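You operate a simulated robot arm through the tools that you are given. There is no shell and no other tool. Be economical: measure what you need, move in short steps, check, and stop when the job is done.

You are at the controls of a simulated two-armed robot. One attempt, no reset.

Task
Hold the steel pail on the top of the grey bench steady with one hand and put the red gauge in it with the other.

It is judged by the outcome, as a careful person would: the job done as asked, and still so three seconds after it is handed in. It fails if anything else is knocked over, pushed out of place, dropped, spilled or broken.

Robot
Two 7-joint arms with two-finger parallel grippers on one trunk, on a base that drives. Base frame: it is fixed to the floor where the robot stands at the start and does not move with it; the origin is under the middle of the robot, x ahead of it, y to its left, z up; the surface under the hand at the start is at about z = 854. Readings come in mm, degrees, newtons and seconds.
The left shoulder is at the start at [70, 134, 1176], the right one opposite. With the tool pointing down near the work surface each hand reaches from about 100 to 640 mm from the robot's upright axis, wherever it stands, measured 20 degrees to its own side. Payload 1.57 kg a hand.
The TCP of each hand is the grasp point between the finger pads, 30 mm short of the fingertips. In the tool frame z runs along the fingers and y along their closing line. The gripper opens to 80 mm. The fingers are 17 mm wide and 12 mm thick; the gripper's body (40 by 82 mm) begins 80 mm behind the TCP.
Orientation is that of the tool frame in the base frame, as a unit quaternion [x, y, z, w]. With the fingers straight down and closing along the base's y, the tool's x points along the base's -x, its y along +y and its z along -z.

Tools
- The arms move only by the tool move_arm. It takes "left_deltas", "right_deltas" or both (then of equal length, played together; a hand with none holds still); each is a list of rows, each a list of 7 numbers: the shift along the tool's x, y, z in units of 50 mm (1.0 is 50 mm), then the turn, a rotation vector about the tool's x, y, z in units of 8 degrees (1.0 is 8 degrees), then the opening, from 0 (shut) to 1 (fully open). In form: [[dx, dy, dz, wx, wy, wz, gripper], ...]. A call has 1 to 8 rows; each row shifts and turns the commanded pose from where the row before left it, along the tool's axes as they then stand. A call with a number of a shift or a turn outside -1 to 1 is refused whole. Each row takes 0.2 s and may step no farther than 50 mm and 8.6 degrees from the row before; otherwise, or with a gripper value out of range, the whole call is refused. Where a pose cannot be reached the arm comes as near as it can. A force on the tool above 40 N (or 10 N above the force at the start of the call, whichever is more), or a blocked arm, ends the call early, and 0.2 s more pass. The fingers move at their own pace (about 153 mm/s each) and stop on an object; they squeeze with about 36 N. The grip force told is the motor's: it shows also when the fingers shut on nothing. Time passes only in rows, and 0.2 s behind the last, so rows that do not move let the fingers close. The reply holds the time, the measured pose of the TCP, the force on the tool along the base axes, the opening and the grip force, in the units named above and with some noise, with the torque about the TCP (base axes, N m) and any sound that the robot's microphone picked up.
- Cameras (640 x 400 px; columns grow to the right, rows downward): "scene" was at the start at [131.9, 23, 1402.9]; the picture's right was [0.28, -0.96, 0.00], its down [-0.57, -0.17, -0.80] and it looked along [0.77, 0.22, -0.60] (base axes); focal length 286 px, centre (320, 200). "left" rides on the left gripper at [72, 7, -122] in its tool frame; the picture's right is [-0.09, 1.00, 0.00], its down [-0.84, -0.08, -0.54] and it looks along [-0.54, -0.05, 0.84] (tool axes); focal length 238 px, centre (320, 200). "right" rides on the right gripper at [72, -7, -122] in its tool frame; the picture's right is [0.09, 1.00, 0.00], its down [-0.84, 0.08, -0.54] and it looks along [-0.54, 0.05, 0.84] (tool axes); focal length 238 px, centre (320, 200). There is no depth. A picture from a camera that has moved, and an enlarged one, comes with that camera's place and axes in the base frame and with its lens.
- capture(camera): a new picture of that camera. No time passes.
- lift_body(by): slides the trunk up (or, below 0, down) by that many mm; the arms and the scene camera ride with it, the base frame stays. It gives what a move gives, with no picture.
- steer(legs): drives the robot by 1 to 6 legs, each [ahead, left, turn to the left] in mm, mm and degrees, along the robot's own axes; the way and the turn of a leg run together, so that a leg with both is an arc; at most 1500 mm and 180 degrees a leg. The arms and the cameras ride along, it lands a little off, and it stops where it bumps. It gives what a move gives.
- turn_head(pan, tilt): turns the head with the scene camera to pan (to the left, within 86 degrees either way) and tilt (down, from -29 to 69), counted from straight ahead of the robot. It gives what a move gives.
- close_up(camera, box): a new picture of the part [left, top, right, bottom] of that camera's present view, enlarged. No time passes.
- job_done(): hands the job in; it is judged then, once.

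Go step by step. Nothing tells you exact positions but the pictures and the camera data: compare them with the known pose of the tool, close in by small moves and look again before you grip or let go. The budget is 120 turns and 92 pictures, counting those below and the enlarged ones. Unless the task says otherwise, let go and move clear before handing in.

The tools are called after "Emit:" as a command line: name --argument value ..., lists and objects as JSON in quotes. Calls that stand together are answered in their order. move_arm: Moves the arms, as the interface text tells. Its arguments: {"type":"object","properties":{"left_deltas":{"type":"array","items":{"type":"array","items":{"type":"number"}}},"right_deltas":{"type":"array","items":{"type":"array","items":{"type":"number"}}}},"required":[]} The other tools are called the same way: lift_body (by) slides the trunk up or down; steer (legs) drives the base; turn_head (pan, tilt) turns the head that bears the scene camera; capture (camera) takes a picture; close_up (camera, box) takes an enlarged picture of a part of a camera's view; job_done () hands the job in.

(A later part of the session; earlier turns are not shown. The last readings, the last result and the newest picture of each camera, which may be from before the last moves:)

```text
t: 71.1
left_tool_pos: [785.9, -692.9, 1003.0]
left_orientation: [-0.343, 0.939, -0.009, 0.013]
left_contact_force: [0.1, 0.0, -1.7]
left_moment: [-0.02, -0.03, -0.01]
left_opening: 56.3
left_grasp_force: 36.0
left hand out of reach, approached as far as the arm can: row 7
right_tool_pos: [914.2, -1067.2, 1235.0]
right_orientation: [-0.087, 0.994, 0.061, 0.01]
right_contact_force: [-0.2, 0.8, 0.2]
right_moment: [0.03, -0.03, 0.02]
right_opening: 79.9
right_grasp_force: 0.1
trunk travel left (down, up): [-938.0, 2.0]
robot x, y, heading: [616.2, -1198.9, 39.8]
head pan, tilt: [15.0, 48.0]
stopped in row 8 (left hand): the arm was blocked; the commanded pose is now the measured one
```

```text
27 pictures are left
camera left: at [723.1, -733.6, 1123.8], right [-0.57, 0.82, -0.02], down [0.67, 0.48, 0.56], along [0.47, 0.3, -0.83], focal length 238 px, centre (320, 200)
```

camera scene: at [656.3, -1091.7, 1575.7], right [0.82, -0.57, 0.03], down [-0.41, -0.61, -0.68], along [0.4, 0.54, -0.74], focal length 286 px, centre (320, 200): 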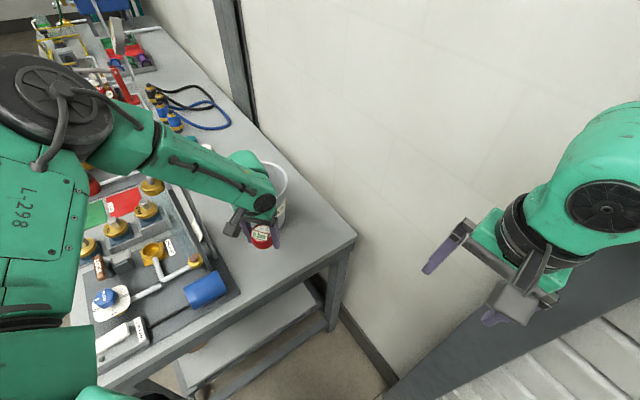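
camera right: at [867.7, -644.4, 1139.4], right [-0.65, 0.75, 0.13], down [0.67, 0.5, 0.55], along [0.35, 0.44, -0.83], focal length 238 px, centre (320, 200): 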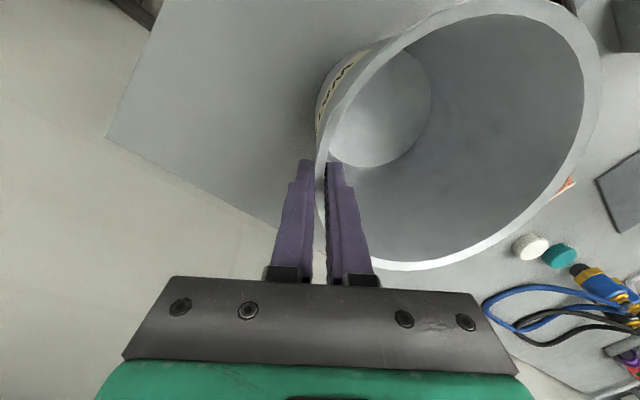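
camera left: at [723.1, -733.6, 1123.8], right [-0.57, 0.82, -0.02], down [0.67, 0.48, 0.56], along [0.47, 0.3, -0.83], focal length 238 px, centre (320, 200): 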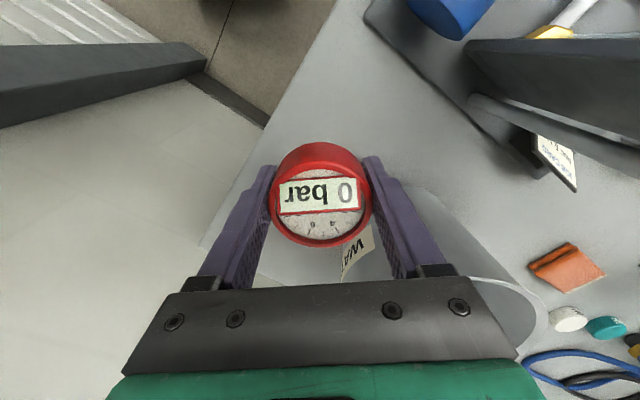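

The arm can't go lower from the raised trunk, so the trunk must come down a bit. I also notice a slight tilt of the robot (about 1.5°), so I'll look down beside me first.

Emit:
turn_head --pan -75 --tilt 55

Emit:
capture --camera "scene"

```text
t: 72.8
left_tool_pos: [787.9, -692.2, 1003.7]
left_orientation: [-0.344, 0.939, -0.008, 0.013]
left_contact_force: [0.3, -0.3, -1.5]
left_moment: [-0.01, -0.02, 0.03]
left_opening: 56.1
left_grasp_force: 35.5
right_tool_pos: [913.1, -1066.7, 1234.3]
right_orientation: [-0.086, 0.995, 0.058, 0.01]
right_contact_force: [1.6, -0.1, 0.2]
right_moment: [-0.02, 0.0, 0.0]
right_opening: 79.8
right_grasp_force: 0.0
trunk travel left (down, up): [-938.0, 2.0]
robot x, y, heading: [616.8, -1196.3, 40.0]
head pan, tilt: [-75.0, 55.0]
```

```text
26 pictures are left
camera scene: at [670.1, -1198.2, 1567.5], right [-0.57, -0.82, -0.01], down [-0.65, 0.46, -0.6], along [0.49, -0.33, -0.8], focal length 286 px, centre (320, 200)
```

scene: 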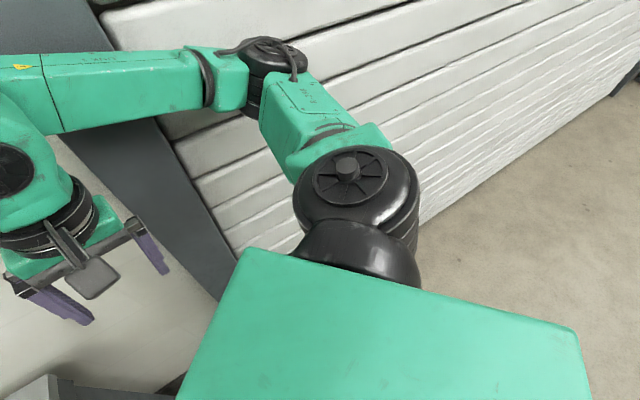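

My right elbow is touching the shutter wall, which explains the tilt. I'll back away from it at once, with the gauge hand raised a little.

Emit:
move_arm --left_deltas '[[0, 0, -0.8, 0, 0, 0, 0.3], [0, 0, 0, 0, 0, 0, 0.3]]'

Emit:
steer --legs '[[-70, 0, 0]]'

Emit:
capture --camera "scene"

```text
t: 73.6
left_tool_pos: [785.2, -691.2, 1043.2]
left_orientation: [-0.343, 0.939, -0.009, 0.012]
left_contact_force: [0.1, 0.5, -2.7]
left_moment: [0.0, -0.01, -0.01]
left_opening: 55.9
left_grasp_force: 35.8
right_tool_pos: [913.1, -1066.9, 1235.4]
right_orientation: [-0.087, 0.994, 0.06, 0.011]
right_contact_force: [-0.9, 1.0, -0.3]
right_moment: [0.0, 0.0, -0.01]
right_opening: 80.1
right_grasp_force: 0.0
trunk travel left (down, up): [-938.0, 2.0]
robot x, y, heading: [617.4, -1197.3, 40.1]
head pan, tilt: [-75.0, 55.0]
stopped in row 2 (left hand): the arm was blocked; the commanded pose is now the measured one
```

```text
t: 74.6
left_tool_pos: [759.5, -735.9, 1037.2]
left_orientation: [-0.344, 0.939, -0.004, -0.002]
left_contact_force: [0.1, 0.5, -2.2]
left_moment: [-0.07, 0.04, 0.03]
left_opening: 56.1
left_grasp_force: 35.8
right_tool_pos: [895.4, -1110.1, 1224.1]
right_orientation: [-0.088, 0.994, 0.06, -0.007]
right_contact_force: [0.2, 0.6, -0.6]
right_moment: [-0.06, 0.06, 0.01]
right_opening: 80.0
right_grasp_force: 0.0
trunk travel left (down, up): [-938.0, 2.0]
robot x, y, heading: [563.2, -1243.8, 40.0]
head pan, tilt: [-75.0, 55.0]
```

```text
25 pictures are left
camera scene: at [663.7, -1241.4, 1564.9], right [-0.57, -0.82, 0.01], down [-0.67, 0.46, -0.57], along [0.47, -0.33, -0.82], focal length 286 px, centre (320, 200)
```

scene: 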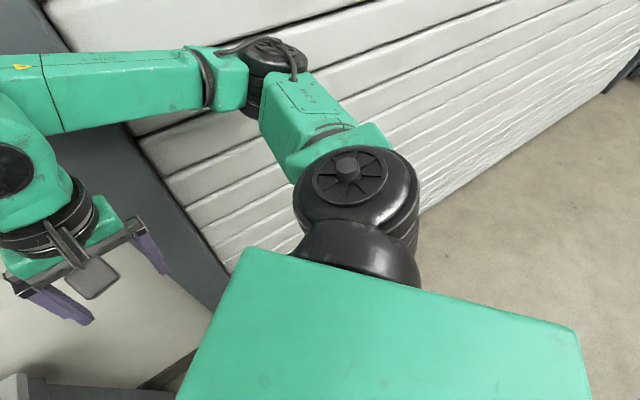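

Emit:
steer --legs '[[-50, 20, 0]]'

Emit:
turn_head --pan 20 --tilt 42

Emit:
capture --camera "scene"

```text
t: 75.5
left_tool_pos: [715.3, -758.7, 1039.9]
left_orientation: [-0.344, 0.939, 0.0, -0.004]
left_contact_force: [0.6, -0.3, -1.2]
left_moment: [0.04, 0.01, 0.05]
left_opening: 56.3
left_grasp_force: 35.7
right_tool_pos: [850.0, -1135.0, 1223.5]
right_orientation: [-0.087, 0.994, 0.064, -0.008]
right_contact_force: [1.4, 0.8, -0.3]
right_moment: [0.01, 0.07, 0.01]
right_opening: 80.0
right_grasp_force: 0.0
trunk travel left (down, up): [-938.0, 2.0]
robot x, y, heading: [512.1, -1263.0, 40.1]
head pan, tilt: [-75.0, 55.0]
```

```text
t: 77.2
left_tool_pos: [706.5, -760.2, 1040.4]
left_orientation: [-0.345, 0.939, 0.0, 0.001]
left_contact_force: [0.2, 0.0, -0.8]
left_moment: [0.01, 0.01, -0.01]
left_opening: 56.1
left_grasp_force: 35.6
right_tool_pos: [841.2, -1135.2, 1226.7]
right_orientation: [-0.086, 0.994, 0.063, -0.003]
right_contact_force: [0.5, 0.5, -0.1]
right_moment: [-0.01, -0.01, -0.02]
right_opening: 79.9
right_grasp_force: 0.0
trunk travel left (down, up): [-938.0, 2.0]
robot x, y, heading: [515.0, -1260.9, 40.3]
head pan, tilt: [20.0, 42.0]
```

```text
24 pictures are left
camera scene: at [590.1, -1156.2, 1583.1], right [0.87, -0.5, 0.0], down [-0.33, -0.58, -0.74], along [0.37, 0.64, -0.67], focal length 286 px, centre (320, 200)
```

scene: 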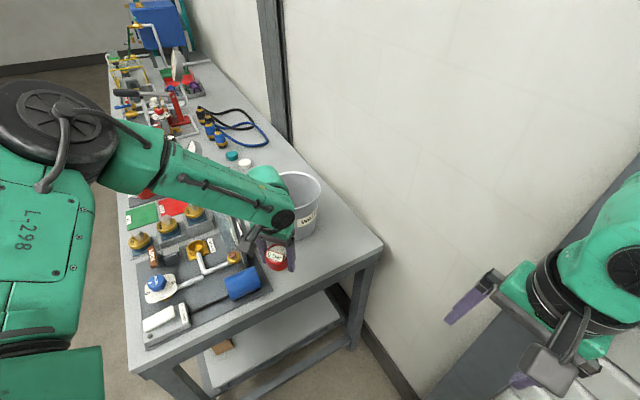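

The tilt is gone and the pail and column are undisturbed. I'll go 60 mm ahead, bring the gauge over [790, -690] and lower the trunk.

Emit:
steer --legs '[[55, 0, 0]]'

Emit:
move_arm --left_deltas '[[-0.5, 0, 0, 0, 0, 0, 0.3], [-0.5, 0, 0, 0, 0, 0, 0.3], [0, 0, 0, 0, 0, 0, 0.3]]'

Emit:
lift_body --by -80

Emit:
capture --camera "scene"

Emit:
capture --camera "left"

```text
t: 78.2
left_tool_pos: [740.1, -730.1, 1045.8]
left_orientation: [-0.344, 0.939, 0.0, 0.005]
left_contact_force: [-1.3, 0.0, -1.3]
left_moment: [0.04, -0.04, 0.02]
left_opening: 56.3
left_grasp_force: 36.0
right_tool_pos: [874.8, -1108.0, 1230.2]
right_orientation: [-0.087, 0.994, 0.067, 0.0]
right_contact_force: [-0.9, -0.1, 0.4]
right_moment: [0.04, -0.05, -0.03]
right_opening: 80.0
right_grasp_force: 0.1
trunk travel left (down, up): [-938.0, 2.0]
robot x, y, heading: [549.8, -1224.9, 40.1]
head pan, tilt: [20.0, 42.0]
```

```text
t: 79.0
left_tool_pos: [776.4, -697.7, 1047.9]
left_orientation: [-0.344, 0.939, 0.001, 0.002]
left_contact_force: [-0.4, -0.6, -0.9]
left_moment: [0.01, 0.04, 0.0]
left_opening: 56.2
left_grasp_force: 35.7
left hand out of reach, approached as far as the arm can: row 2
right_tool_pos: [881.1, -1100.8, 1226.5]
right_orientation: [-0.088, 0.994, 0.064, -0.003]
right_contact_force: [0.4, 0.6, -0.5]
right_moment: [0.01, 0.04, -0.03]
right_opening: 79.9
right_grasp_force: 0.0
trunk travel left (down, up): [-938.0, 2.0]
robot x, y, heading: [553.1, -1224.8, 39.9]
head pan, tilt: [20.0, 42.0]
```

```text
t: 80.2
left_tool_pos: [778.5, -697.8, 967.7]
left_orientation: [-0.344, 0.939, -0.001, 0.001]
left_contact_force: [-0.1, 0.1, -1.0]
left_moment: [0.0, -0.01, -0.02]
left_opening: 56.0
left_grasp_force: 36.3
right_tool_pos: [881.2, -1102.0, 1145.8]
right_orientation: [-0.088, 0.994, 0.064, -0.005]
right_contact_force: [0.4, 0.3, -0.1]
right_moment: [0.03, -0.01, -0.01]
right_opening: 79.9
right_grasp_force: 0.1
trunk travel left (down, up): [-858.0, 82.0]
robot x, y, heading: [551.2, -1225.7, 40.3]
head pan, tilt: [20.0, 42.0]
```

```text
23 pictures are left
camera scene: at [631.1, -1122.2, 1503.1], right [0.87, -0.5, 0.0], down [-0.33, -0.58, -0.74], along [0.37, 0.64, -0.67], focal length 286 px, centre (320, 200)
```

scene: 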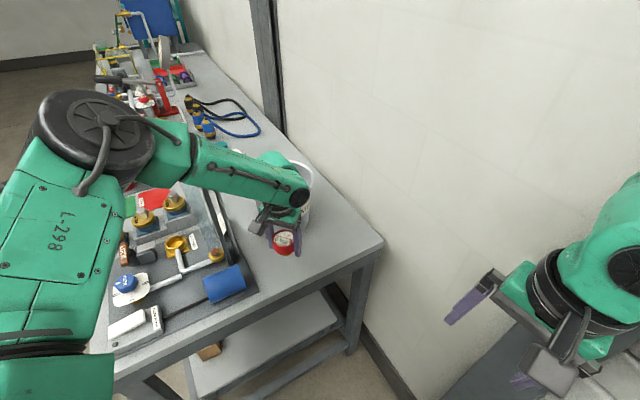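

```text
22 pictures are left
camera left: at [718.0, -739.7, 1088.8], right [-0.57, 0.82, 0.0], down [0.69, 0.48, 0.54], along [0.45, 0.31, -0.84], focal length 238 px, centre (320, 200)
```

left: 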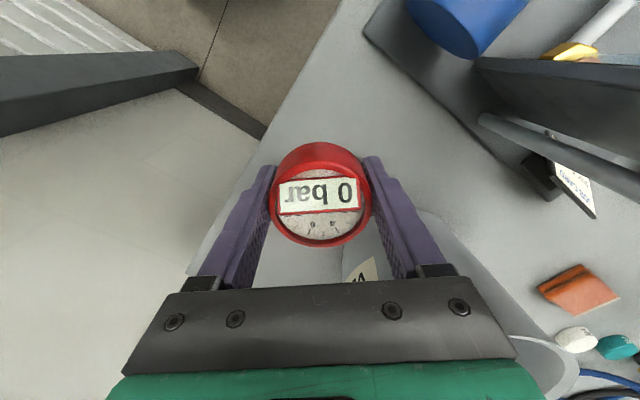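

The gauge is over the free corner, with 45 mm to the bench edge. I'll lower it in small steps, watching the force.

Emit:
move_arm --left_deltas '[[0, 0, 0.5, 0, 0, 0, 0.3], [0, 0, 0.4, 0, 0, 0, 0.3], [0, 0, 0, 0, 0, 0, 0.3]]'

Emit:
close_up --camera "scene" --box '[230, 190, 350, 280]'

```text
t: 81.0
left_tool_pos: [759.3, -706.2, 940.5]
left_orientation: [-0.344, 0.939, -0.001, 0.002]
left_contact_force: [-1.1, 0.7, -0.8]
left_moment: [0.01, 0.0, 0.04]
left_opening: 56.2
left_grasp_force: 35.6
left hand out of reach, approached as far as the arm can: row 1, 2
right_tool_pos: [882.3, -1102.2, 1144.7]
right_orientation: [-0.087, 0.994, 0.063, -0.004]
right_contact_force: [0.3, 0.3, 0.3]
right_moment: [-0.04, 0.0, 0.04]
right_opening: 80.2
right_grasp_force: 0.1
trunk travel left (down, up): [-858.0, 82.0]
robot x, y, heading: [552.0, -1223.7, 40.1]
head pan, tilt: [20.0, 42.0]
```

```text
4.44 times, centred on (290, 235) of scene
camera zoom: at [631.7, -1121.9, 1503.0], right [0.87, -0.5, 0.0], down [-0.33, -0.58, -0.74], along [0.37, 0.64, -0.67], focal length 1272 px, centre (453, 44)
```

zoom: 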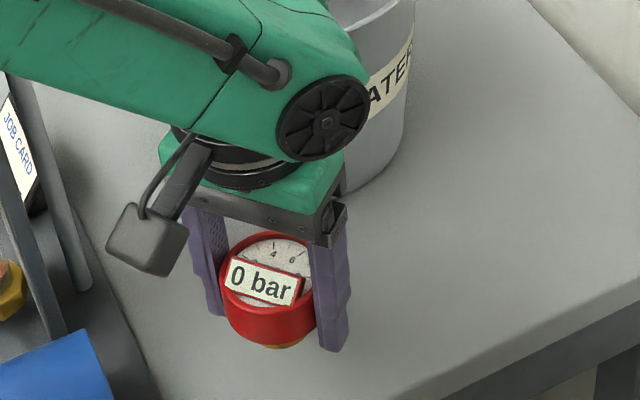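

The arm seems to dislike working far below its shoulder. I'll raise the hand relative to the body and lower the trunk more instead.

Emit:
move_arm --left_deltas '[[0, 0, -0.8, 0, 0, 0, 0.3], [0, 0, -0.8, 0, 0, 0, 0.3], [-0.35, 0.1, 0, 0, 0, 0, 0.3], [0, 0, 0, 0, 0, 0, 0.3]]'

Emit:
lift_body --by -80

```text
t: 82.0
left_tool_pos: [769.1, -690.4, 1020.6]
left_orientation: [-0.343, 0.939, -0.001, 0.001]
left_contact_force: [0.5, -0.3, -1.5]
left_moment: [0.01, 0.04, 0.02]
left_opening: 56.2
left_grasp_force: 36.0
right_tool_pos: [881.8, -1102.3, 1146.5]
right_orientation: [-0.087, 0.994, 0.063, -0.004]
right_contact_force: [0.1, -0.1, -0.6]
right_moment: [-0.01, -0.03, 0.03]
right_opening: 79.9
right_grasp_force: 0.0
trunk travel left (down, up): [-858.0, 82.0]
robot x, y, heading: [551.5, -1226.3, 40.3]
head pan, tilt: [20.0, 42.0]
```

```text
t: 83.1
left_tool_pos: [769.4, -689.7, 939.5]
left_orientation: [-0.344, 0.939, -0.001, 0.001]
left_contact_force: [-0.3, -0.5, -2.0]
left_moment: [-0.01, 0.04, 0.04]
left_opening: 56.2
left_grasp_force: 36.1
right_tool_pos: [882.5, -1101.4, 1065.5]
right_orientation: [-0.087, 0.994, 0.064, -0.004]
right_contact_force: [-0.4, 0.2, 0.0]
right_moment: [0.02, 0.05, -0.04]
right_opening: 80.1
right_grasp_force: 0.0
trunk travel left (down, up): [-778.0, 162.0]
robot x, y, heading: [553.7, -1226.5, 40.1]
head pan, tilt: [20.0, 42.0]
```

Emit:
move_arm --left_deltas '[[0, 0, 0.2, 0, 0, 0, 0.3], [0, 0, 0.2, 0, 0, 0, 0.3], [0, 0, 0.1, 0, 0, 0, 0.3], [0, 0, 0, 0, 0, 0, 0.3]]'

Emit:
close_up --camera "scene" --box '[220, 160, 380, 280]'

```text
t: 84.1
left_tool_pos: [770.4, -689.3, 914.8]
left_orientation: [-0.344, 0.939, -0.001, 0.001]
left_contact_force: [-0.9, 0.4, -1.7]
left_moment: [0.0, 0.0, 0.01]
left_opening: 56.5
left_grasp_force: 35.6
right_tool_pos: [881.7, -1101.4, 1066.6]
right_orientation: [-0.087, 0.994, 0.064, -0.004]
right_contact_force: [-0.6, 1.0, -0.6]
right_moment: [-0.02, 0.02, -0.01]
right_opening: 80.0
right_grasp_force: 0.0
trunk travel left (down, up): [-778.0, 162.0]
robot x, y, heading: [550.3, -1225.7, 40.3]
head pan, tilt: [20.0, 42.0]
```

```text
3.33 times, centred on (300, 220) of scene
camera zoom: at [631.5, -1121.8, 1423.0], right [0.87, -0.5, 0.0], down [-0.33, -0.58, -0.74], along [0.37, 0.64, -0.67], focal length 954 px, centre (387, 133)
```

zoom: 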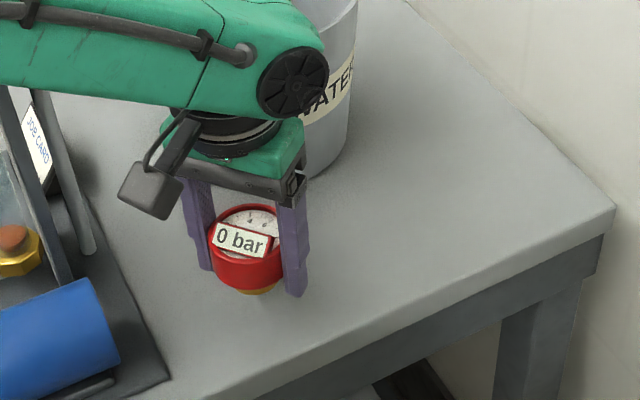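

Emit:
move_arm --left_deltas '[[0, 0, 0.2, 0, 0, 0, 0.3], [0, 0, 0.16, 0, 0, 0, 0.3], [0, 0, 0, 0, 0, 0, 0.3]]'

Emit:
close_up --camera "scene" --box '[240, 190, 340, 270]'

```text
t: 84.9
left_tool_pos: [769.0, -690.6, 897.3]
left_orientation: [-0.343, 0.939, -0.001, 0.001]
left_contact_force: [-0.2, 0.0, -2.5]
left_moment: [-0.01, -0.04, 0.0]
left_opening: 56.2
left_grasp_force: 36.2
right_tool_pos: [882.7, -1101.6, 1065.9]
right_orientation: [-0.088, 0.994, 0.063, -0.004]
right_contact_force: [-1.1, -1.0, -0.1]
right_moment: [0.03, -0.01, 0.0]
right_opening: 79.8
right_grasp_force: 0.0
trunk travel left (down, up): [-778.0, 162.0]
robot x, y, heading: [552.5, -1225.8, 40.1]
head pan, tilt: [20.0, 42.0]
```

```text
5.00 times, centred on (290, 230) of scene
camera zoom: at [631.3, -1122.0, 1423.1], right [0.87, -0.5, 0.0], down [-0.33, -0.58, -0.74], along [0.37, 0.64, -0.67], focal length 1431 px, centre (470, 50)
```

zoom: 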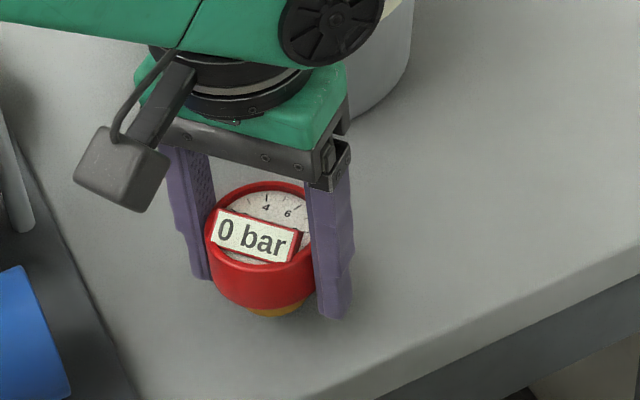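

Emit:
move_arm --left_deltas '[[0, 0, 0.06, 0, 0, 0, 0.3], [0, 0, 0.06, 0, 0, 0, 0.3], [0, 0, 0.06, 0, 0, 0, 0.3], [0, 0, 0, 0, 0, 0, 0.3]]'

```text
t: 85.9
left_tool_pos: [768.0, -689.3, 888.4]
left_orientation: [-0.344, 0.939, 0.0, 0.001]
left_contact_force: [-0.4, 0.7, -1.9]
left_moment: [-0.02, -0.01, 0.01]
left_opening: 56.0
left_grasp_force: 36.1
right_tool_pos: [882.6, -1101.4, 1065.7]
right_orientation: [-0.088, 0.994, 0.063, -0.004]
right_contact_force: [-0.4, 0.0, -0.4]
right_moment: [-0.01, 0.02, 0.02]
right_opening: 80.0
right_grasp_force: 0.1
trunk travel left (down, up): [-778.0, 162.0]
robot x, y, heading: [555.4, -1224.3, 39.7]
head pan, tilt: [20.0, 42.0]
```

Emit:
move_arm --left_deltas '[[0, 0, 0.05, 0, 0, 0, 0.3], [0, 0, 0.05, 0, 0, 0, 0.3], [0, 0, 0, 0, 0, 0, 0.3]]'

```text
t: 86.7
left_tool_pos: [770.6, -691.0, 884.7]
left_orientation: [-0.343, 0.939, 0.001, 0.002]
left_contact_force: [0.1, 1.2, 4.7]
left_moment: [0.03, 0.05, 0.01]
left_opening: 56.3
left_grasp_force: 35.9
right_tool_pos: [882.2, -1102.2, 1066.9]
right_orientation: [-0.087, 0.994, 0.065, -0.004]
right_contact_force: [0.3, -0.7, 0.0]
right_moment: [-0.02, -0.03, 0.01]
right_opening: 79.9
right_grasp_force: 0.0
trunk travel left (down, up): [-778.0, 162.0]
robot x, y, heading: [555.3, -1223.7, 40.1]
head pan, tilt: [20.0, 42.0]
```

The gauge has touched down on the bench at [770, -690]. I'll open gently, and lift the left hand straight off it.

Emit:
move_arm --left_deltas '[[0, 0, 0, 0, 0, 0, 0.75], [0, 0, 0, 0, 0, 0, 0.85], [0, 0, 0, 0, 0, 0, 1], [0, 0, 0, 0, 0, 0, 1]]'

Emit:
move_arm --left_deltas '[[0, 0, -0.4, 0, 0, 0, 1], [0, 0, -0.8, 0, 0, 0, 1], [0, 0, -0.8, 0, 0, 0, 1], [0, 0, -0.9, 0, 0, 0, 1], [0, 0, -0.9, 0, 0, 0, 1], [0, 0, -0.9, 0, 0, 0, 1], [0, 0, 0, 0, 0, 0, 1]]'

Emit:
capture --camera "left"

```text
t: 87.7
left_tool_pos: [769.2, -690.8, 882.5]
left_orientation: [-0.344, 0.939, -0.001, 0.001]
left_contact_force: [0.8, 0.1, 0.6]
left_moment: [0.03, 0.01, 0.02]
left_opening: 80.1
left_grasp_force: 0.1
right_tool_pos: [882.7, -1101.9, 1065.8]
right_orientation: [-0.087, 0.994, 0.065, -0.004]
right_contact_force: [-0.1, 0.8, -0.4]
right_moment: [-0.03, 0.02, -0.01]
right_opening: 79.9
right_grasp_force: 0.0
trunk travel left (down, up): [-778.0, 162.0]
robot x, y, heading: [553.7, -1226.7, 39.8]
head pan, tilt: [20.0, 42.0]
```

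```text
t: 89.3
left_tool_pos: [768.9, -688.9, 1118.3]
left_orientation: [-0.343, 0.939, -0.001, 0.001]
left_contact_force: [0.2, 0.0, 0.3]
left_moment: [-0.03, 0.04, -0.03]
left_opening: 80.1
left_grasp_force: 0.0
right_tool_pos: [882.2, -1101.4, 1066.1]
right_orientation: [-0.087, 0.994, 0.063, -0.004]
right_contact_force: [0.2, -0.1, 1.5]
right_moment: [-0.01, 0.02, -0.02]
right_opening: 80.2
right_grasp_force: 0.0
trunk travel left (down, up): [-778.0, 162.0]
robot x, y, heading: [554.3, -1224.1, 40.2]
head pan, tilt: [20.0, 42.0]
```

```text
18 pictures are left
camera left: at [707.7, -730.4, 1239.4], right [-0.57, 0.82, 0.0], down [0.69, 0.48, 0.54], along [0.45, 0.31, -0.84], focal length 238 px, centre (320, 200)
```

left: 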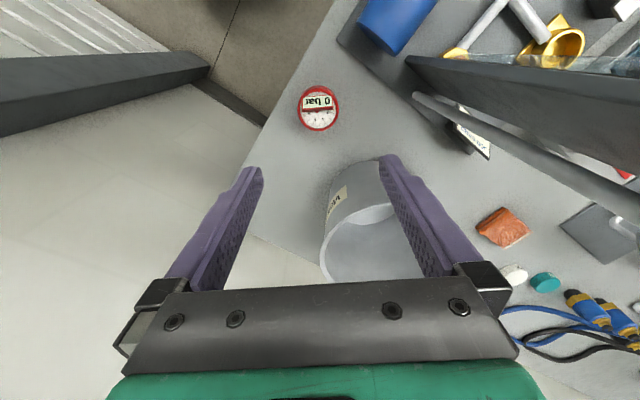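

The gauge stands upright at [767, -691]. I'll raise the left hand well above the column, level the right tool, then drive so that the right hand faces the gauge.

Emit:
move_arm --left_deltas '[[0, 0, -0.9, 0, 0, 0, 1], [0, 0, -0.9, 0, 0, 0, 1], [0, 0, -0.9, 0, 0, 0, 1], [0.3, 0, -0.9, 0, 0, 0, 1], [0.9, 0, 0, 0, 0, 0, 1], [0, 0, 0, 0, 0, 0, 1]]' --right_deltas '[[0, 0, 0, 0.45, 0, 0, 1], [0, 0, 0, 0.45, 0, 0, 1], [0, 0, -0.5, 0, 0, 0, 1], [0, 0, 0, 0, 0, 0, 1], [0, 0, 0, 0, 0, 0, 1], [0, 0, 0, 0, 0, 0, 1]]'

Emit:
steer --legs '[[0, 0, 26], [115, 140, 0]]'

```text
t: 90.7
left_tool_pos: [715.7, -732.6, 1291.9]
left_orientation: [-0.343, 0.939, -0.001, 0.0]
left_contact_force: [-0.5, -0.1, 0.6]
left_moment: [-0.04, 0.02, -0.03]
left_opening: 79.9
left_grasp_force: 0.1
left hand out of reach, approached as far as the arm can: row 4
right_tool_pos: [884.0, -1102.3, 1092.4]
right_orientation: [-0.088, 0.996, 0.001, 0.001]
right_contact_force: [0.3, 0.4, 0.9]
right_moment: [-0.03, 0.01, 0.01]
right_opening: 80.0
right_grasp_force: 0.1
trunk travel left (down, up): [-778.0, 162.0]
robot x, y, heading: [554.7, -1224.1, 40.0]
head pan, tilt: [20.0, 42.0]
```

```text
t: 93.6
left_tool_pos: [402.2, -553.2, 1294.3]
left_orientation: [-0.544, 0.839, 0.002, 0.001]
left_contact_force: [-0.3, -0.1, 0.5]
left_moment: [0.01, 0.02, -0.02]
left_opening: 79.8
left_grasp_force: 0.1
right_tool_pos: [712.5, -810.8, 1092.0]
right_orientation: [-0.307, 0.952, 0.004, 0.001]
right_contact_force: [0.7, -0.3, 0.0]
right_moment: [0.04, 0.02, 0.01]
right_opening: 79.9
right_grasp_force: 0.1
trunk travel left (down, up): [-778.0, 162.0]
robot x, y, heading: [469.4, -1063.8, 66.0]
head pan, tilt: [20.0, 42.0]
```

Emit:
move_arm --right_deltas '[[-0.77, 0.43, 0, 0, 0, 0, 1], [-0.77, 0.43, 0, 0, 0, 0, 1], [-0.77, 0.43, 0, 0, 0, 0, 1], [0, 0, 0.7, 0, 0, 0, 1], [0, 0, 0.7, 0, 0, 0, 1], [0, 0, 0.6, 0, 0, 0, 1], [0, 0, 0, 0, 0, 0, 1]]'

Emit:
capture --camera "right"

```text
t: 95.2
left_tool_pos: [400.0, -550.7, 1292.7]
left_orientation: [-0.545, 0.838, 0.001, 0.002]
left_contact_force: [-0.1, -0.6, -0.4]
left_moment: [-0.02, 0.0, 0.03]
left_opening: 80.1
left_grasp_force: 0.1
right_tool_pos: [767.1, -689.3, 991.2]
right_orientation: [-0.308, 0.951, 0.003, 0.002]
right_contact_force: [1.0, 0.8, -1.0]
right_moment: [-0.02, 0.01, -0.03]
right_opening: 80.1
right_grasp_force: 0.0
trunk travel left (down, up): [-778.0, 162.0]
robot x, y, heading: [472.6, -1065.3, 66.1]
head pan, tilt: [20.0, 42.0]
```

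```text
17 pictures are left
camera right: at [713.0, -736.8, 1112.4], right [-0.66, 0.75, 0.0], down [0.63, 0.55, 0.55], along [0.41, 0.36, -0.84], focal length 238 px, centre (320, 200)
```

right: 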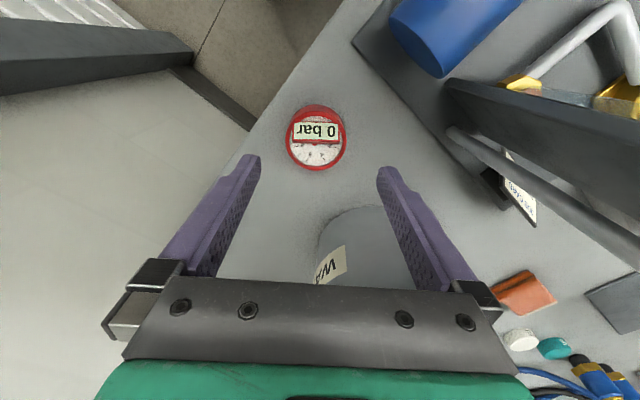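

The gauge is centred under the right hand. I'll go down to grip only its upper 20 mm, so that it can be set lower into the pail, then close.

Emit:
move_arm --right_deltas '[[0, -0.04, 0.6, 0, 0, 0, 1], [0, 0, 0.6, 0, 0, 0, 1], [0, 0, 0.36, 0, 0, 0, 1], [0, 0, 0, 0, 0, 0, 0.85], [0, 0, 0, 0, 0, 0, 0.6], [0, 0, 0, 0, 0, 0, 0.4], [0, 0, 0, 0, 0, 0, 0.4], [0, 0, 0, 0, 0, 0, 0.4]]'

Emit:
capture --camera "right"

```text
t: 97.0
left_tool_pos: [399.9, -549.6, 1292.0]
left_orientation: [-0.545, 0.839, 0.0, 0.002]
left_contact_force: [-0.5, 0.0, -0.1]
left_moment: [0.0, -0.01, 0.02]
left_opening: 79.7
left_grasp_force: 0.0
right_tool_pos: [769.0, -692.4, 913.7]
right_orientation: [-0.307, 0.952, 0.002, 0.001]
right_contact_force: [0.0, 0.3, 0.4]
right_moment: [0.02, 0.03, 0.01]
right_opening: 55.8
right_grasp_force: 35.7
trunk travel left (down, up): [-778.0, 162.0]
robot x, y, heading: [471.8, -1065.9, 66.2]
head pan, tilt: [20.0, 42.0]
```

```text
16 pictures are left
camera right: at [715.0, -738.8, 1034.4], right [-0.66, 0.75, 0.0], down [0.63, 0.55, 0.54], along [0.41, 0.36, -0.84], focal length 238 px, centre (320, 200)
```

right: 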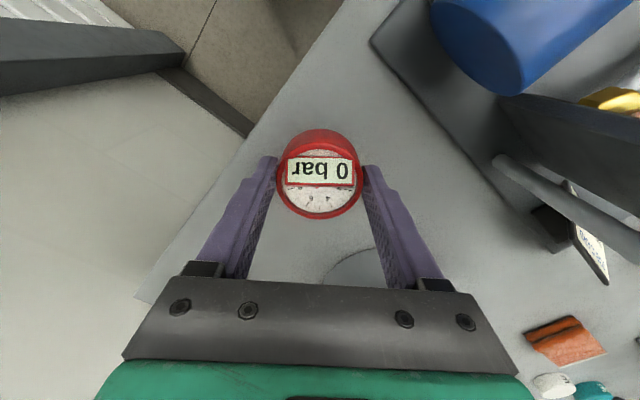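

The right hand holds the gauge. I'll lift it clear, drive to the pail stance and raise the trunk.

Emit:
move_arm --right_deltas '[[0, 0, -0.3, 0, 0, 0, 0.3], [0, 0, -0.7, 0, 0, 0, 0.3], [0, 0, -0.9, 0, 0, 0, 0.3], [0, 0, -0.9, 0, 0, 0, 0.3], [0, 0, -0.9, 0, 0, 0, 0.3], [0, 0, -0.9, 0, 0, 0, 0.3], [0, 0, 0, 0, 0, 0, 0.3]]'

Emit:
lift_body --by 116

Emit:
steer --legs '[[65, -98, 0]]'

Emit:
turn_head --pan -5 --tilt 48

Emit:
capture --camera "scene"

```text
t: 98.6
left_tool_pos: [400.0, -549.2, 1291.9]
left_orientation: [-0.545, 0.839, 0.001, 0.001]
left_contact_force: [-0.6, 0.1, -0.6]
left_moment: [0.01, 0.01, 0.0]
left_opening: 80.2
left_grasp_force: 0.0
right_tool_pos: [769.0, -691.5, 1144.0]
right_orientation: [-0.308, 0.952, 0.0, 0.001]
right_contact_force: [-0.2, -0.3, -1.9]
right_moment: [-0.01, -0.02, -0.05]
right_opening: 55.8
right_grasp_force: 35.7
trunk travel left (down, up): [-778.0, 162.0]
robot x, y, heading: [469.5, -1063.0, 65.8]
head pan, tilt: [20.0, 42.0]
```

```text
t: 100.0
left_tool_pos: [400.9, -549.6, 1407.8]
left_orientation: [-0.545, 0.838, 0.0, 0.001]
left_contact_force: [0.0, -0.7, 0.6]
left_moment: [-0.02, 0.02, -0.01]
left_opening: 79.9
left_grasp_force: 0.0
right_tool_pos: [768.5, -690.7, 1262.3]
right_orientation: [-0.308, 0.952, 0.001, 0.001]
right_contact_force: [-0.7, 0.7, -2.4]
right_moment: [0.0, 0.01, 0.02]
right_opening: 55.7
right_grasp_force: 35.9
trunk travel left (down, up): [-894.0, 46.0]
robot x, y, heading: [470.0, -1065.2, 65.9]
head pan, tilt: [20.0, 42.0]
```

```text
t: 101.3
left_tool_pos: [506.9, -530.9, 1409.0]
left_orientation: [-0.547, 0.837, -0.001, 0.002]
left_contact_force: [-1.1, -0.2, 0.8]
left_moment: [0.01, -0.06, 0.01]
left_opening: 79.8
left_grasp_force: 0.0
right_tool_pos: [875.9, -671.9, 1263.3]
right_orientation: [-0.309, 0.951, 0.002, 0.003]
right_contact_force: [-0.9, -0.5, -1.4]
right_moment: [-0.01, -0.01, 0.0]
right_opening: 55.5
right_grasp_force: 36.0
trunk travel left (down, up): [-894.0, 46.0]
robot x, y, heading: [583.0, -1042.8, 65.9]
head pan, tilt: [20.0, 42.0]
```

```text
t: 102.2
left_tool_pos: [515.0, -528.9, 1408.3]
left_orientation: [-0.547, 0.837, 0.002, 0.001]
left_contact_force: [0.0, 0.2, 0.3]
left_moment: [0.03, 0.04, -0.01]
left_opening: 80.3
left_grasp_force: 0.1
right_tool_pos: [883.5, -668.7, 1261.2]
right_orientation: [-0.309, 0.951, 0.002, 0.0]
right_contact_force: [-0.3, -0.1, -1.6]
right_moment: [0.01, 0.05, 0.0]
right_opening: 55.6
right_grasp_force: 36.0
trunk travel left (down, up): [-894.0, 46.0]
robot x, y, heading: [584.2, -1042.3, 66.1]
head pan, tilt: [-5.0, 48.0]
```

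```text
15 pictures are left
camera scene: at [641.7, -929.5, 1530.4], right [0.88, -0.48, 0.0], down [-0.36, -0.65, -0.67], along [0.32, 0.59, -0.74], focal length 286 px, centre (320, 200)
```

scene: 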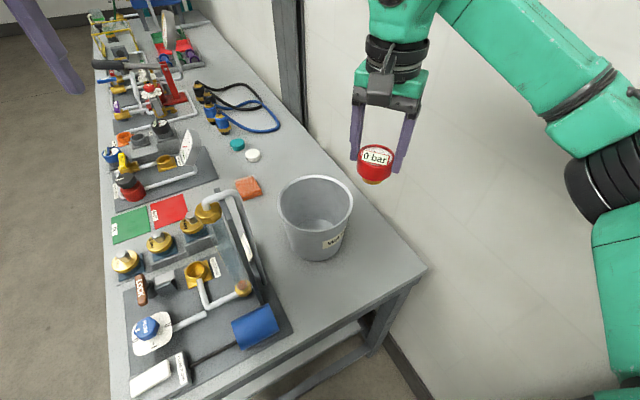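

The pail stands at [841, -540]; the right hand waits clear with the gauge. I'll bring the left hand high over the column to above the pail's left rim.

Emit:
move_arm --left_deltas '[[-0.35, -0.62, 0.3, 0, 0, 0, 1], [-0.35, -0.62, 0.3, 0, 0, 0, 1], [-0.35, -0.62, 0.3, 0, 0, 0, 1], [-0.35, -0.62, 0.4, 0, 0, 0, 1], [-0.35, -0.62, 0.4, 0, 0, 0, 1], [-0.35, -0.62, 0.4, 0, 0, 0, 1], [-0.35, -0.62, 0.4, 0, 0, 0, 1], [0, 0, 0, 0, 0, 0, 1]]'

Emit:
capture --camera "scene"

```text
t: 104.0
left_tool_pos: [666.5, -534.0, 1274.5]
left_orientation: [-0.546, 0.837, 0.0, 0.001]
left_contact_force: [-0.1, -0.3, 1.1]
left_moment: [0.0, 0.0, 0.0]
left_opening: 79.8
left_grasp_force: 0.1
left hand out of reach, approached as far as the arm can: row 4, 5, 6, 7
right_tool_pos: [882.2, -670.9, 1261.9]
right_orientation: [-0.309, 0.951, 0.003, 0.001]
right_contact_force: [-0.3, -0.5, -1.1]
right_moment: [0.05, -0.01, 0.0]
right_opening: 55.6
right_grasp_force: 36.0
trunk travel left (down, up): [-894.0, 46.0]
robot x, y, heading: [582.0, -1042.0, 66.0]
head pan, tilt: [-5.0, 48.0]
```

```text
14 pictures are left
camera scene: at [639.3, -930.7, 1530.6], right [0.88, -0.48, 0.0], down [-0.36, -0.65, -0.67], along [0.32, 0.59, -0.74], focal length 286 px, centre (320, 200)
```

scene: 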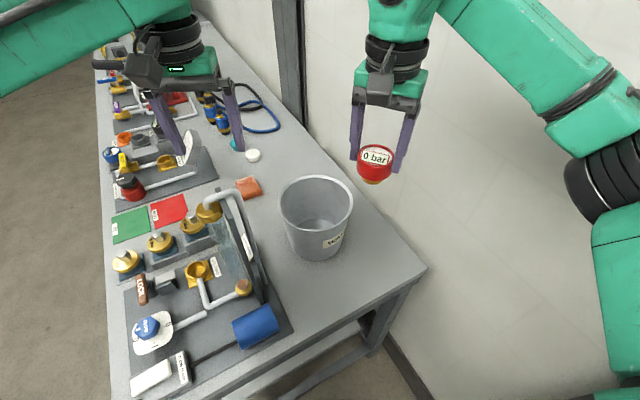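

The left arm stalled at [666, -534], high above everything. I'll try reaching forward first, then going inward lower down.

Emit:
move_arm --left_deltas '[[-0.5, 0, 0.1, 0, 0, 0, 1], [-0.5, 0, 0.1, 0, 0, 0, 1], [0, -0.4, 0, 0, 0, 0, 1], [0, -0.4, 0, 0, 0, 0, 1], [0, 0, 0, 0, 0, 0, 1]]'

```text
t: 105.2
left_tool_pos: [672.0, -533.6, 1252.2]
left_orientation: [-0.546, 0.838, -0.001, 0.003]
left_contact_force: [0.7, -0.7, 0.5]
left_moment: [0.0, 0.01, -0.01]
left_opening: 80.1
left_grasp_force: 0.1
left hand out of reach, approached as far as the arm can: row 1, 2, 3, 4
right_tool_pos: [880.5, -668.9, 1260.6]
right_orientation: [-0.309, 0.951, 0.0, 0.001]
right_contact_force: [1.2, -0.3, -1.8]
right_moment: [-0.02, 0.03, 0.03]
right_opening: 55.7
right_grasp_force: 36.1
trunk travel left (down, up): [-894.0, 46.0]
robot x, y, heading: [585.2, -1046.7, 66.3]
head pan, tilt: [-5.0, 48.0]
```

Emit:
move_arm --left_deltas '[[0, 0.8, 0, 0, 0, 0, 1], [0, 0.8, 0, 0, 0, 0, 1], [-0.7, 0, 0, 0, 0, 0, 1], [-0.7, 0, 0, 0, 0, 0, 1], [0, 0, 0, 0, 0, 0, 1]]'

```text
t: 106.3
left_tool_pos: [613.1, -456.7, 1251.2]
left_orientation: [-0.547, 0.837, 0.0, 0.003]
left_contact_force: [0.1, -0.9, -0.4]
left_moment: [0.03, 0.0, 0.01]
left_opening: 79.9
left_grasp_force: 0.1
left hand out of reach, approached as far as the arm can: row 4
right_tool_pos: [879.4, -671.3, 1261.6]
right_orientation: [-0.309, 0.951, 0.002, 0.003]
right_contact_force: [0.2, 0.3, -1.1]
right_moment: [0.04, 0.0, 0.01]
right_opening: 55.6
right_grasp_force: 35.9
trunk travel left (down, up): [-894.0, 46.0]
robot x, y, heading: [586.8, -1042.7, 66.1]
head pan, tilt: [-5.0, 48.0]
```

The left arm clearly has less inward reach than the right. I'll test the right arm further inward and forward, high above the pail, before choosing the final stance.

Emit:
move_arm --right_deltas '[[-0.29, 0.6, 0, 0, 0, 0, 0.3], [-0.29, 0.6, 0, 0, 0, 0, 0.3], [-0.29, 0.6, 0, 0, 0, 0, 0.3], [0, 0, 0.5, 0, 0, 0, 0.3], [0, 0, 0, 0, 0, 0, 0.3]]'

```text
t: 107.5
left_tool_pos: [616.5, -455.3, 1250.5]
left_orientation: [-0.546, 0.838, 0.0, 0.002]
left_contact_force: [0.3, 1.0, -0.2]
left_moment: [-0.01, -0.05, 0.01]
left_opening: 80.1
left_grasp_force: 0.1
right_tool_pos: [865.4, -571.8, 1237.4]
right_orientation: [-0.309, 0.951, 0.002, 0.001]
right_contact_force: [0.9, 0.6, -0.9]
right_moment: [0.01, 0.01, 0.0]
right_opening: 55.6
right_grasp_force: 36.1
trunk travel left (down, up): [-894.0, 46.0]
robot x, y, heading: [585.1, -1044.3, 66.0]
head pan, tilt: [-5.0, 48.0]
```

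Emit:
move_arm --right_deltas '[[0.2, 0.35, 0, 0, 0, 0, 0.3], [0.2, 0.35, 0, 0, 0, 0, 0.3], [0, 0, 0.8, 0, 0, 0, 0.3], [0, 0, 0.8, 0, 0, 0, 0.3], [0, 0, 0, 0, 0, 0, 0.3]]'

```text
t: 108.8
left_tool_pos: [614.6, -456.1, 1250.1]
left_orientation: [-0.547, 0.837, 0.0, 0.003]
left_contact_force: [0.1, -0.2, 0.1]
left_moment: [-0.01, -0.02, -0.01]
left_opening: 79.7
left_grasp_force: 0.2
right_tool_pos: [824.2, -555.2, 1157.9]
right_orientation: [-0.309, 0.951, 0.0, 0.001]
right_contact_force: [-1.1, 0.2, -1.2]
right_moment: [0.0, 0.01, -0.01]
right_opening: 55.5
right_grasp_force: 35.4
trunk travel left (down, up): [-894.0, 46.0]
robot x, y, heading: [584.7, -1044.6, 66.1]
head pan, tilt: [-5.0, 48.0]
```

The right arm reaches easily across the pail. So I'll shift the base 80 mm right and 40 mm ahead, which puts the pail more to my left where the left hand can take its left rim.

Emit:
steer --legs '[[0, -80, 0], [35, 0, 0]]'

Emit:
move_arm --left_deltas '[[0, -0.5, 0, 0, 0, 0, 1], [0, -0.5, 0, 0, 0, 0, 1], [0, 0, 0.5, 0, 0, 0, 1], [0, 0, 0, 0, 0, 0, 1]]'

Emit:
capture --camera "scene"

```text
t: 110.3
left_tool_pos: [701.1, -462.9, 1254.8]
left_orientation: [-0.547, 0.837, 0.002, 0.007]
left_contact_force: [-0.3, 0.0, -0.2]
left_moment: [0.03, -0.02, 0.02]
left_opening: 79.8
left_grasp_force: 0.2
right_tool_pos: [909.6, -560.9, 1162.5]
right_orientation: [-0.31, 0.951, 0.005, 0.004]
right_contact_force: [0.1, -0.6, -1.2]
right_moment: [0.02, -0.04, -0.01]
right_opening: 55.9
right_grasp_force: 35.8
trunk travel left (down, up): [-894.0, 46.0]
robot x, y, heading: [671.4, -1040.2, 66.4]
head pan, tilt: [-5.0, 48.0]
```

```text
t: 111.3
left_tool_pos: [735.1, -488.8, 1219.4]
left_orientation: [-0.547, 0.837, 0.0, 0.001]
left_contact_force: [0.2, 0.7, -1.2]
left_moment: [0.02, 0.03, -0.01]
left_opening: 80.1
left_grasp_force: 0.2
left hand out of reach, approached as far as the arm can: row 1, 2
right_tool_pos: [914.3, -552.8, 1156.6]
right_orientation: [-0.309, 0.951, 0.001, 0.001]
right_contact_force: [-0.5, -0.1, -2.1]
right_moment: [-0.03, 0.0, -0.01]
right_opening: 55.6
right_grasp_force: 36.1
trunk travel left (down, up): [-894.0, 46.0]
robot x, y, heading: [672.4, -1041.1, 66.2]
head pan, tilt: [-5.0, 48.0]
```

```text
13 pictures are left
camera scene: at [729.1, -927.9, 1530.3], right [0.88, -0.48, 0.0], down [-0.36, -0.65, -0.67], along [0.32, 0.58, -0.74], focal length 286 px, centre (320, 200)
```

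scene: 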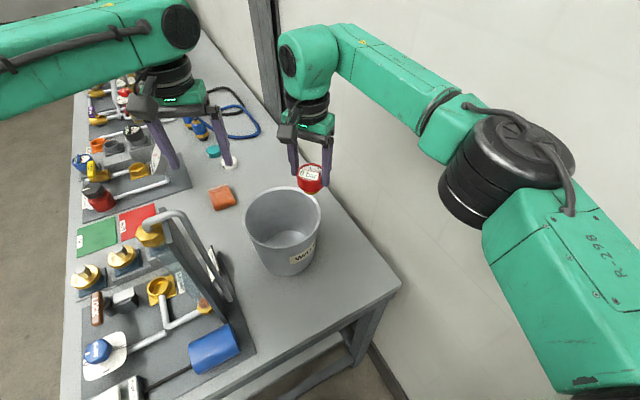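

The left hand is now close to the left rim. I'll lean it outward 10°, move in the last 36 mm and come part-way down.

Emit:
move_arm --left_deltas '[[0, 0, 0, 0.625, 0, 0, 1], [0, 0, 0, 0.625, 0, 0, 1], [0.04, -0.36, 0.06, 0, 0, 0, 1], [0.04, -0.36, 0.06, 0, 0, 0, 1], [0, 0.12, 0.66, 0, 0, 0, 1], [0, 0.12, 0.66, 0, 0, 0, 1], [0, 0.12, 0.66, 0, 0, 0, 1], [0, 0, 0, 0, 0, 0, 1]]'

Emit:
capture --camera "left"

```text
t: 113.1
left_tool_pos: [765.9, -507.4, 1120.2]
left_orientation: [-0.544, 0.834, -0.073, 0.051]
left_contact_force: [0.1, 0.0, 0.2]
left_moment: [0.02, 0.02, -0.02]
left_opening: 80.1
left_grasp_force: 0.1
right_tool_pos: [913.5, -553.9, 1158.4]
right_orientation: [-0.31, 0.951, 0.001, 0.001]
right_contact_force: [0.3, 0.1, -2.5]
right_moment: [-0.01, -0.01, -0.02]
right_opening: 55.6
right_grasp_force: 35.8
trunk travel left (down, up): [-894.0, 46.0]
robot x, y, heading: [673.0, -1046.0, 66.2]
head pan, tilt: [-5.0, 48.0]
```

```text
12 pictures are left
camera left: at [709.5, -563.1, 1238.0], right [-0.86, 0.48, -0.18], down [0.32, 0.77, 0.55], along [0.4, 0.42, -0.82], focal length 238 px, centre (320, 200)
```

left: 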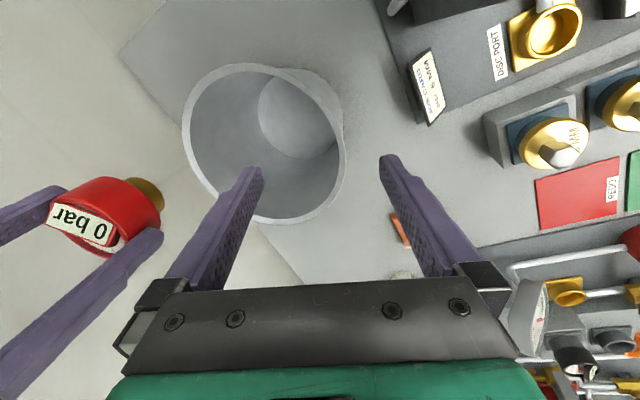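

The wall is about 7 mm left of the finger centre. I'll correct that while going down to rim depth.

Emit:
move_arm --left_deltas '[[0, 0.16, 0.64, 0, 0, 0, 1], [0, 0.16, 0.64, 0, 0, 0, 1], [0, 0.16, 0.63, 0, 0, 0, 1], [0, 0, 0, 0, 0, 0, 1]]'

Emit:
capture --camera "left"

```text
t: 114.1
left_tool_pos: [737.8, -523.0, 1035.7]
left_orientation: [-0.545, 0.834, -0.072, 0.05]
left_contact_force: [3.9, -1.4, -1.7]
left_moment: [0.18, 0.48, 0.41]
left_opening: 80.0
left_grasp_force: 0.0
left hand out of reach, approached as far as the arm can: row 1, 2, 3
right_tool_pos: [914.2, -554.3, 1157.4]
right_orientation: [-0.31, 0.951, 0.002, 0.0]
right_contact_force: [0.0, 0.2, -1.2]
right_moment: [-0.01, 0.01, 0.02]
right_opening: 55.8
right_grasp_force: 35.5
trunk travel left (down, up): [-894.0, 46.0]
robot x, y, heading: [669.4, -1044.1, 66.3]
head pan, tilt: [-5.0, 48.0]
```

```text
11 pictures are left
camera left: at [681.4, -577.5, 1153.5], right [-0.86, 0.48, -0.17], down [0.32, 0.77, 0.55], along [0.4, 0.42, -0.82], focal length 238 px, centre (320, 200)
```

left: 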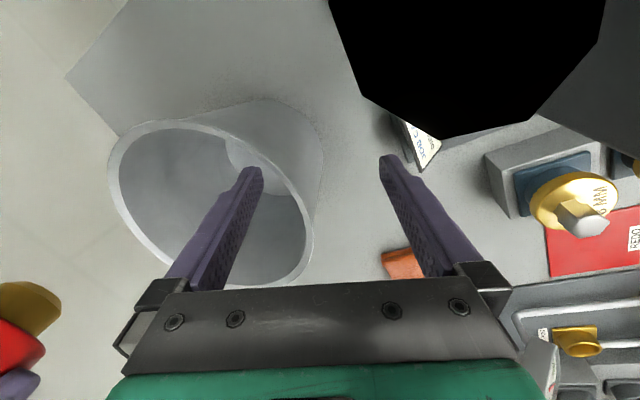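

The left arm hit its low limit and drifted back so that its camera is right at the spout. I'll retreat up and away at once.

Emit:
move_arm --left_deltas '[[-0.3, -0.2, -0.4, 0, 0, 0, 1], [-0.15, -0.22, -0.6, 0, 0, 0, 1], [-0.1, -0.22, -0.65, 0, 0, 0, 1], [0, 0, 0, 0, 0, 0, 1]]'

Emit:
capture --camera "scene"

```text
t: 115.1
left_tool_pos: [756.2, -505.2, 1123.6]
left_orientation: [-0.544, 0.834, -0.073, 0.049]
left_contact_force: [0.4, -0.3, 0.0]
left_moment: [0.01, 0.0, 0.0]
left_opening: 80.3
left_grasp_force: 0.1
left hand out of reach, approached as far as the arm can: row 1
right_tool_pos: [913.3, -554.7, 1159.2]
right_orientation: [-0.311, 0.951, 0.002, 0.002]
right_contact_force: [0.7, -0.3, -1.9]
right_moment: [-0.03, -0.01, 0.01]
right_opening: 55.6
right_grasp_force: 36.2
trunk travel left (down, up): [-894.0, 46.0]
robot x, y, heading: [671.8, -1041.4, 65.9]
head pan, tilt: [-5.0, 48.0]
```

```text
10 pictures are left
camera scene: at [727.4, -929.9, 1530.5], right [0.88, -0.48, 0.0], down [-0.36, -0.65, -0.67], along [0.32, 0.59, -0.74], focal length 286 px, centre (320, 200)
```

scene: 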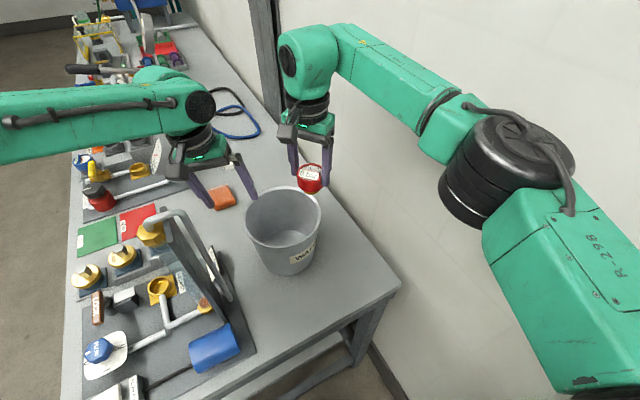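

No harm visible: the column stands as before. I'll lower the trunk 50 mm (right hand first raised), so that the left hand needn't reach so far below its shoulder.

Emit:
move_arm --right_deltas '[[0, 0, -0.6, 0, 0, 0, 0.3], [0, 0, -0.6, 0, 0, 0, 0.3], [0, 0, 0, 0, 0, 0, 0.3]]'

Emit:
lift_body --by -50

Emit:
move_arm --left_deltas '[[0, 0.06, 0.34, 0, 0, 0, 1], [0, 0, 0, 0, 0, 0, 1]]'

```text
t: 115.9
left_tool_pos: [757.0, -505.8, 1122.3]
left_orientation: [-0.545, 0.834, -0.073, 0.049]
left_contact_force: [-0.2, 0.5, 0.9]
left_moment: [-0.04, 0.01, 0.03]
left_opening: 80.0
left_grasp_force: 0.0
right_tool_pos: [912.5, -554.4, 1217.0]
right_orientation: [-0.31, 0.951, 0.001, 0.001]
right_contact_force: [0.0, -0.4, -1.9]
right_moment: [0.0, 0.02, 0.04]
right_opening: 55.6
right_grasp_force: 35.9
trunk travel left (down, up): [-894.0, 46.0]
robot x, y, heading: [670.8, -1044.0, 66.1]
head pan, tilt: [-5.0, 48.0]
```

```text
t: 116.8
left_tool_pos: [756.5, -505.9, 1072.2]
left_orientation: [-0.545, 0.834, -0.071, 0.05]
left_contact_force: [0.1, -1.0, -0.1]
left_moment: [-0.01, -0.03, 0.0]
left_opening: 80.0
left_grasp_force: 0.0
right_tool_pos: [911.2, -554.5, 1167.3]
right_orientation: [-0.309, 0.951, 0.003, 0.001]
right_contact_force: [0.3, -0.3, -1.5]
right_moment: [0.01, -0.01, -0.03]
right_opening: 55.8
right_grasp_force: 35.7
trunk travel left (down, up): [-844.0, 96.0]
robot x, y, heading: [672.0, -1046.0, 66.4]
head pan, tilt: [-5.0, 48.0]
```

```text
t: 117.4
left_tool_pos: [756.0, -505.6, 1055.4]
left_orientation: [-0.544, 0.834, -0.073, 0.049]
left_contact_force: [-0.4, 0.4, -0.3]
left_moment: [0.02, 0.02, 0.02]
left_opening: 80.0
left_grasp_force: 0.1
right_tool_pos: [912.1, -553.0, 1167.2]
right_orientation: [-0.31, 0.951, 0.002, 0.001]
right_contact_force: [0.4, -0.2, -1.2]
right_moment: [-0.04, 0.01, 0.0]
right_opening: 55.5
right_grasp_force: 35.9
trunk travel left (down, up): [-844.0, 96.0]
robot x, y, heading: [670.6, -1043.5, 66.0]
head pan, tilt: [-5.0, 48.0]
```

Emit:
move_arm --left_deltas '[[0, 0.06, 0.36, 0, 0, 0, 1], [0, 0, 0, 0, 0, 0, 1]]'

Emit:
capture --camera "left"

```text
t: 118.0
left_tool_pos: [756.8, -508.6, 1039.3]
left_orientation: [-0.544, 0.834, -0.073, 0.051]
left_contact_force: [-0.2, 0.0, -0.5]
left_moment: [0.01, 0.0, 0.02]
left_opening: 79.8
left_grasp_force: 0.0
left hand out of reach, approached as far as the arm can: row 1
right_tool_pos: [912.7, -554.5, 1167.5]
right_orientation: [-0.31, 0.951, 0.002, 0.001]
right_contact_force: [0.2, 0.3, -1.9]
right_moment: [-0.02, -0.01, 0.0]
right_opening: 55.5
right_grasp_force: 36.3
trunk travel left (down, up): [-844.0, 96.0]
robot x, y, heading: [669.5, -1044.6, 66.1]
head pan, tilt: [-5.0, 48.0]
```

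```text
9 pictures are left
camera left: at [699.1, -563.5, 1156.9], right [-0.86, 0.48, -0.18], down [0.32, 0.77, 0.55], along [0.4, 0.42, -0.82], focal length 238 px, centre (320, 200)
```

left: 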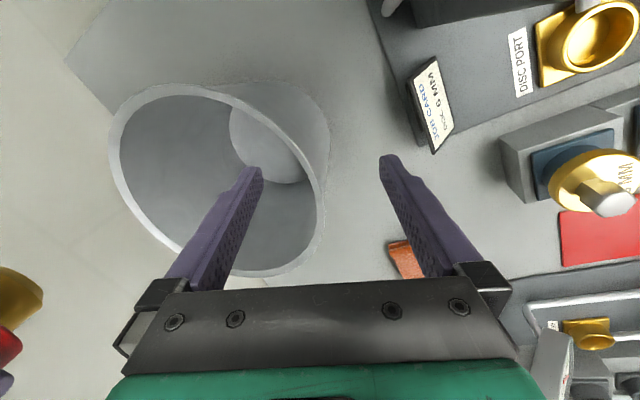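

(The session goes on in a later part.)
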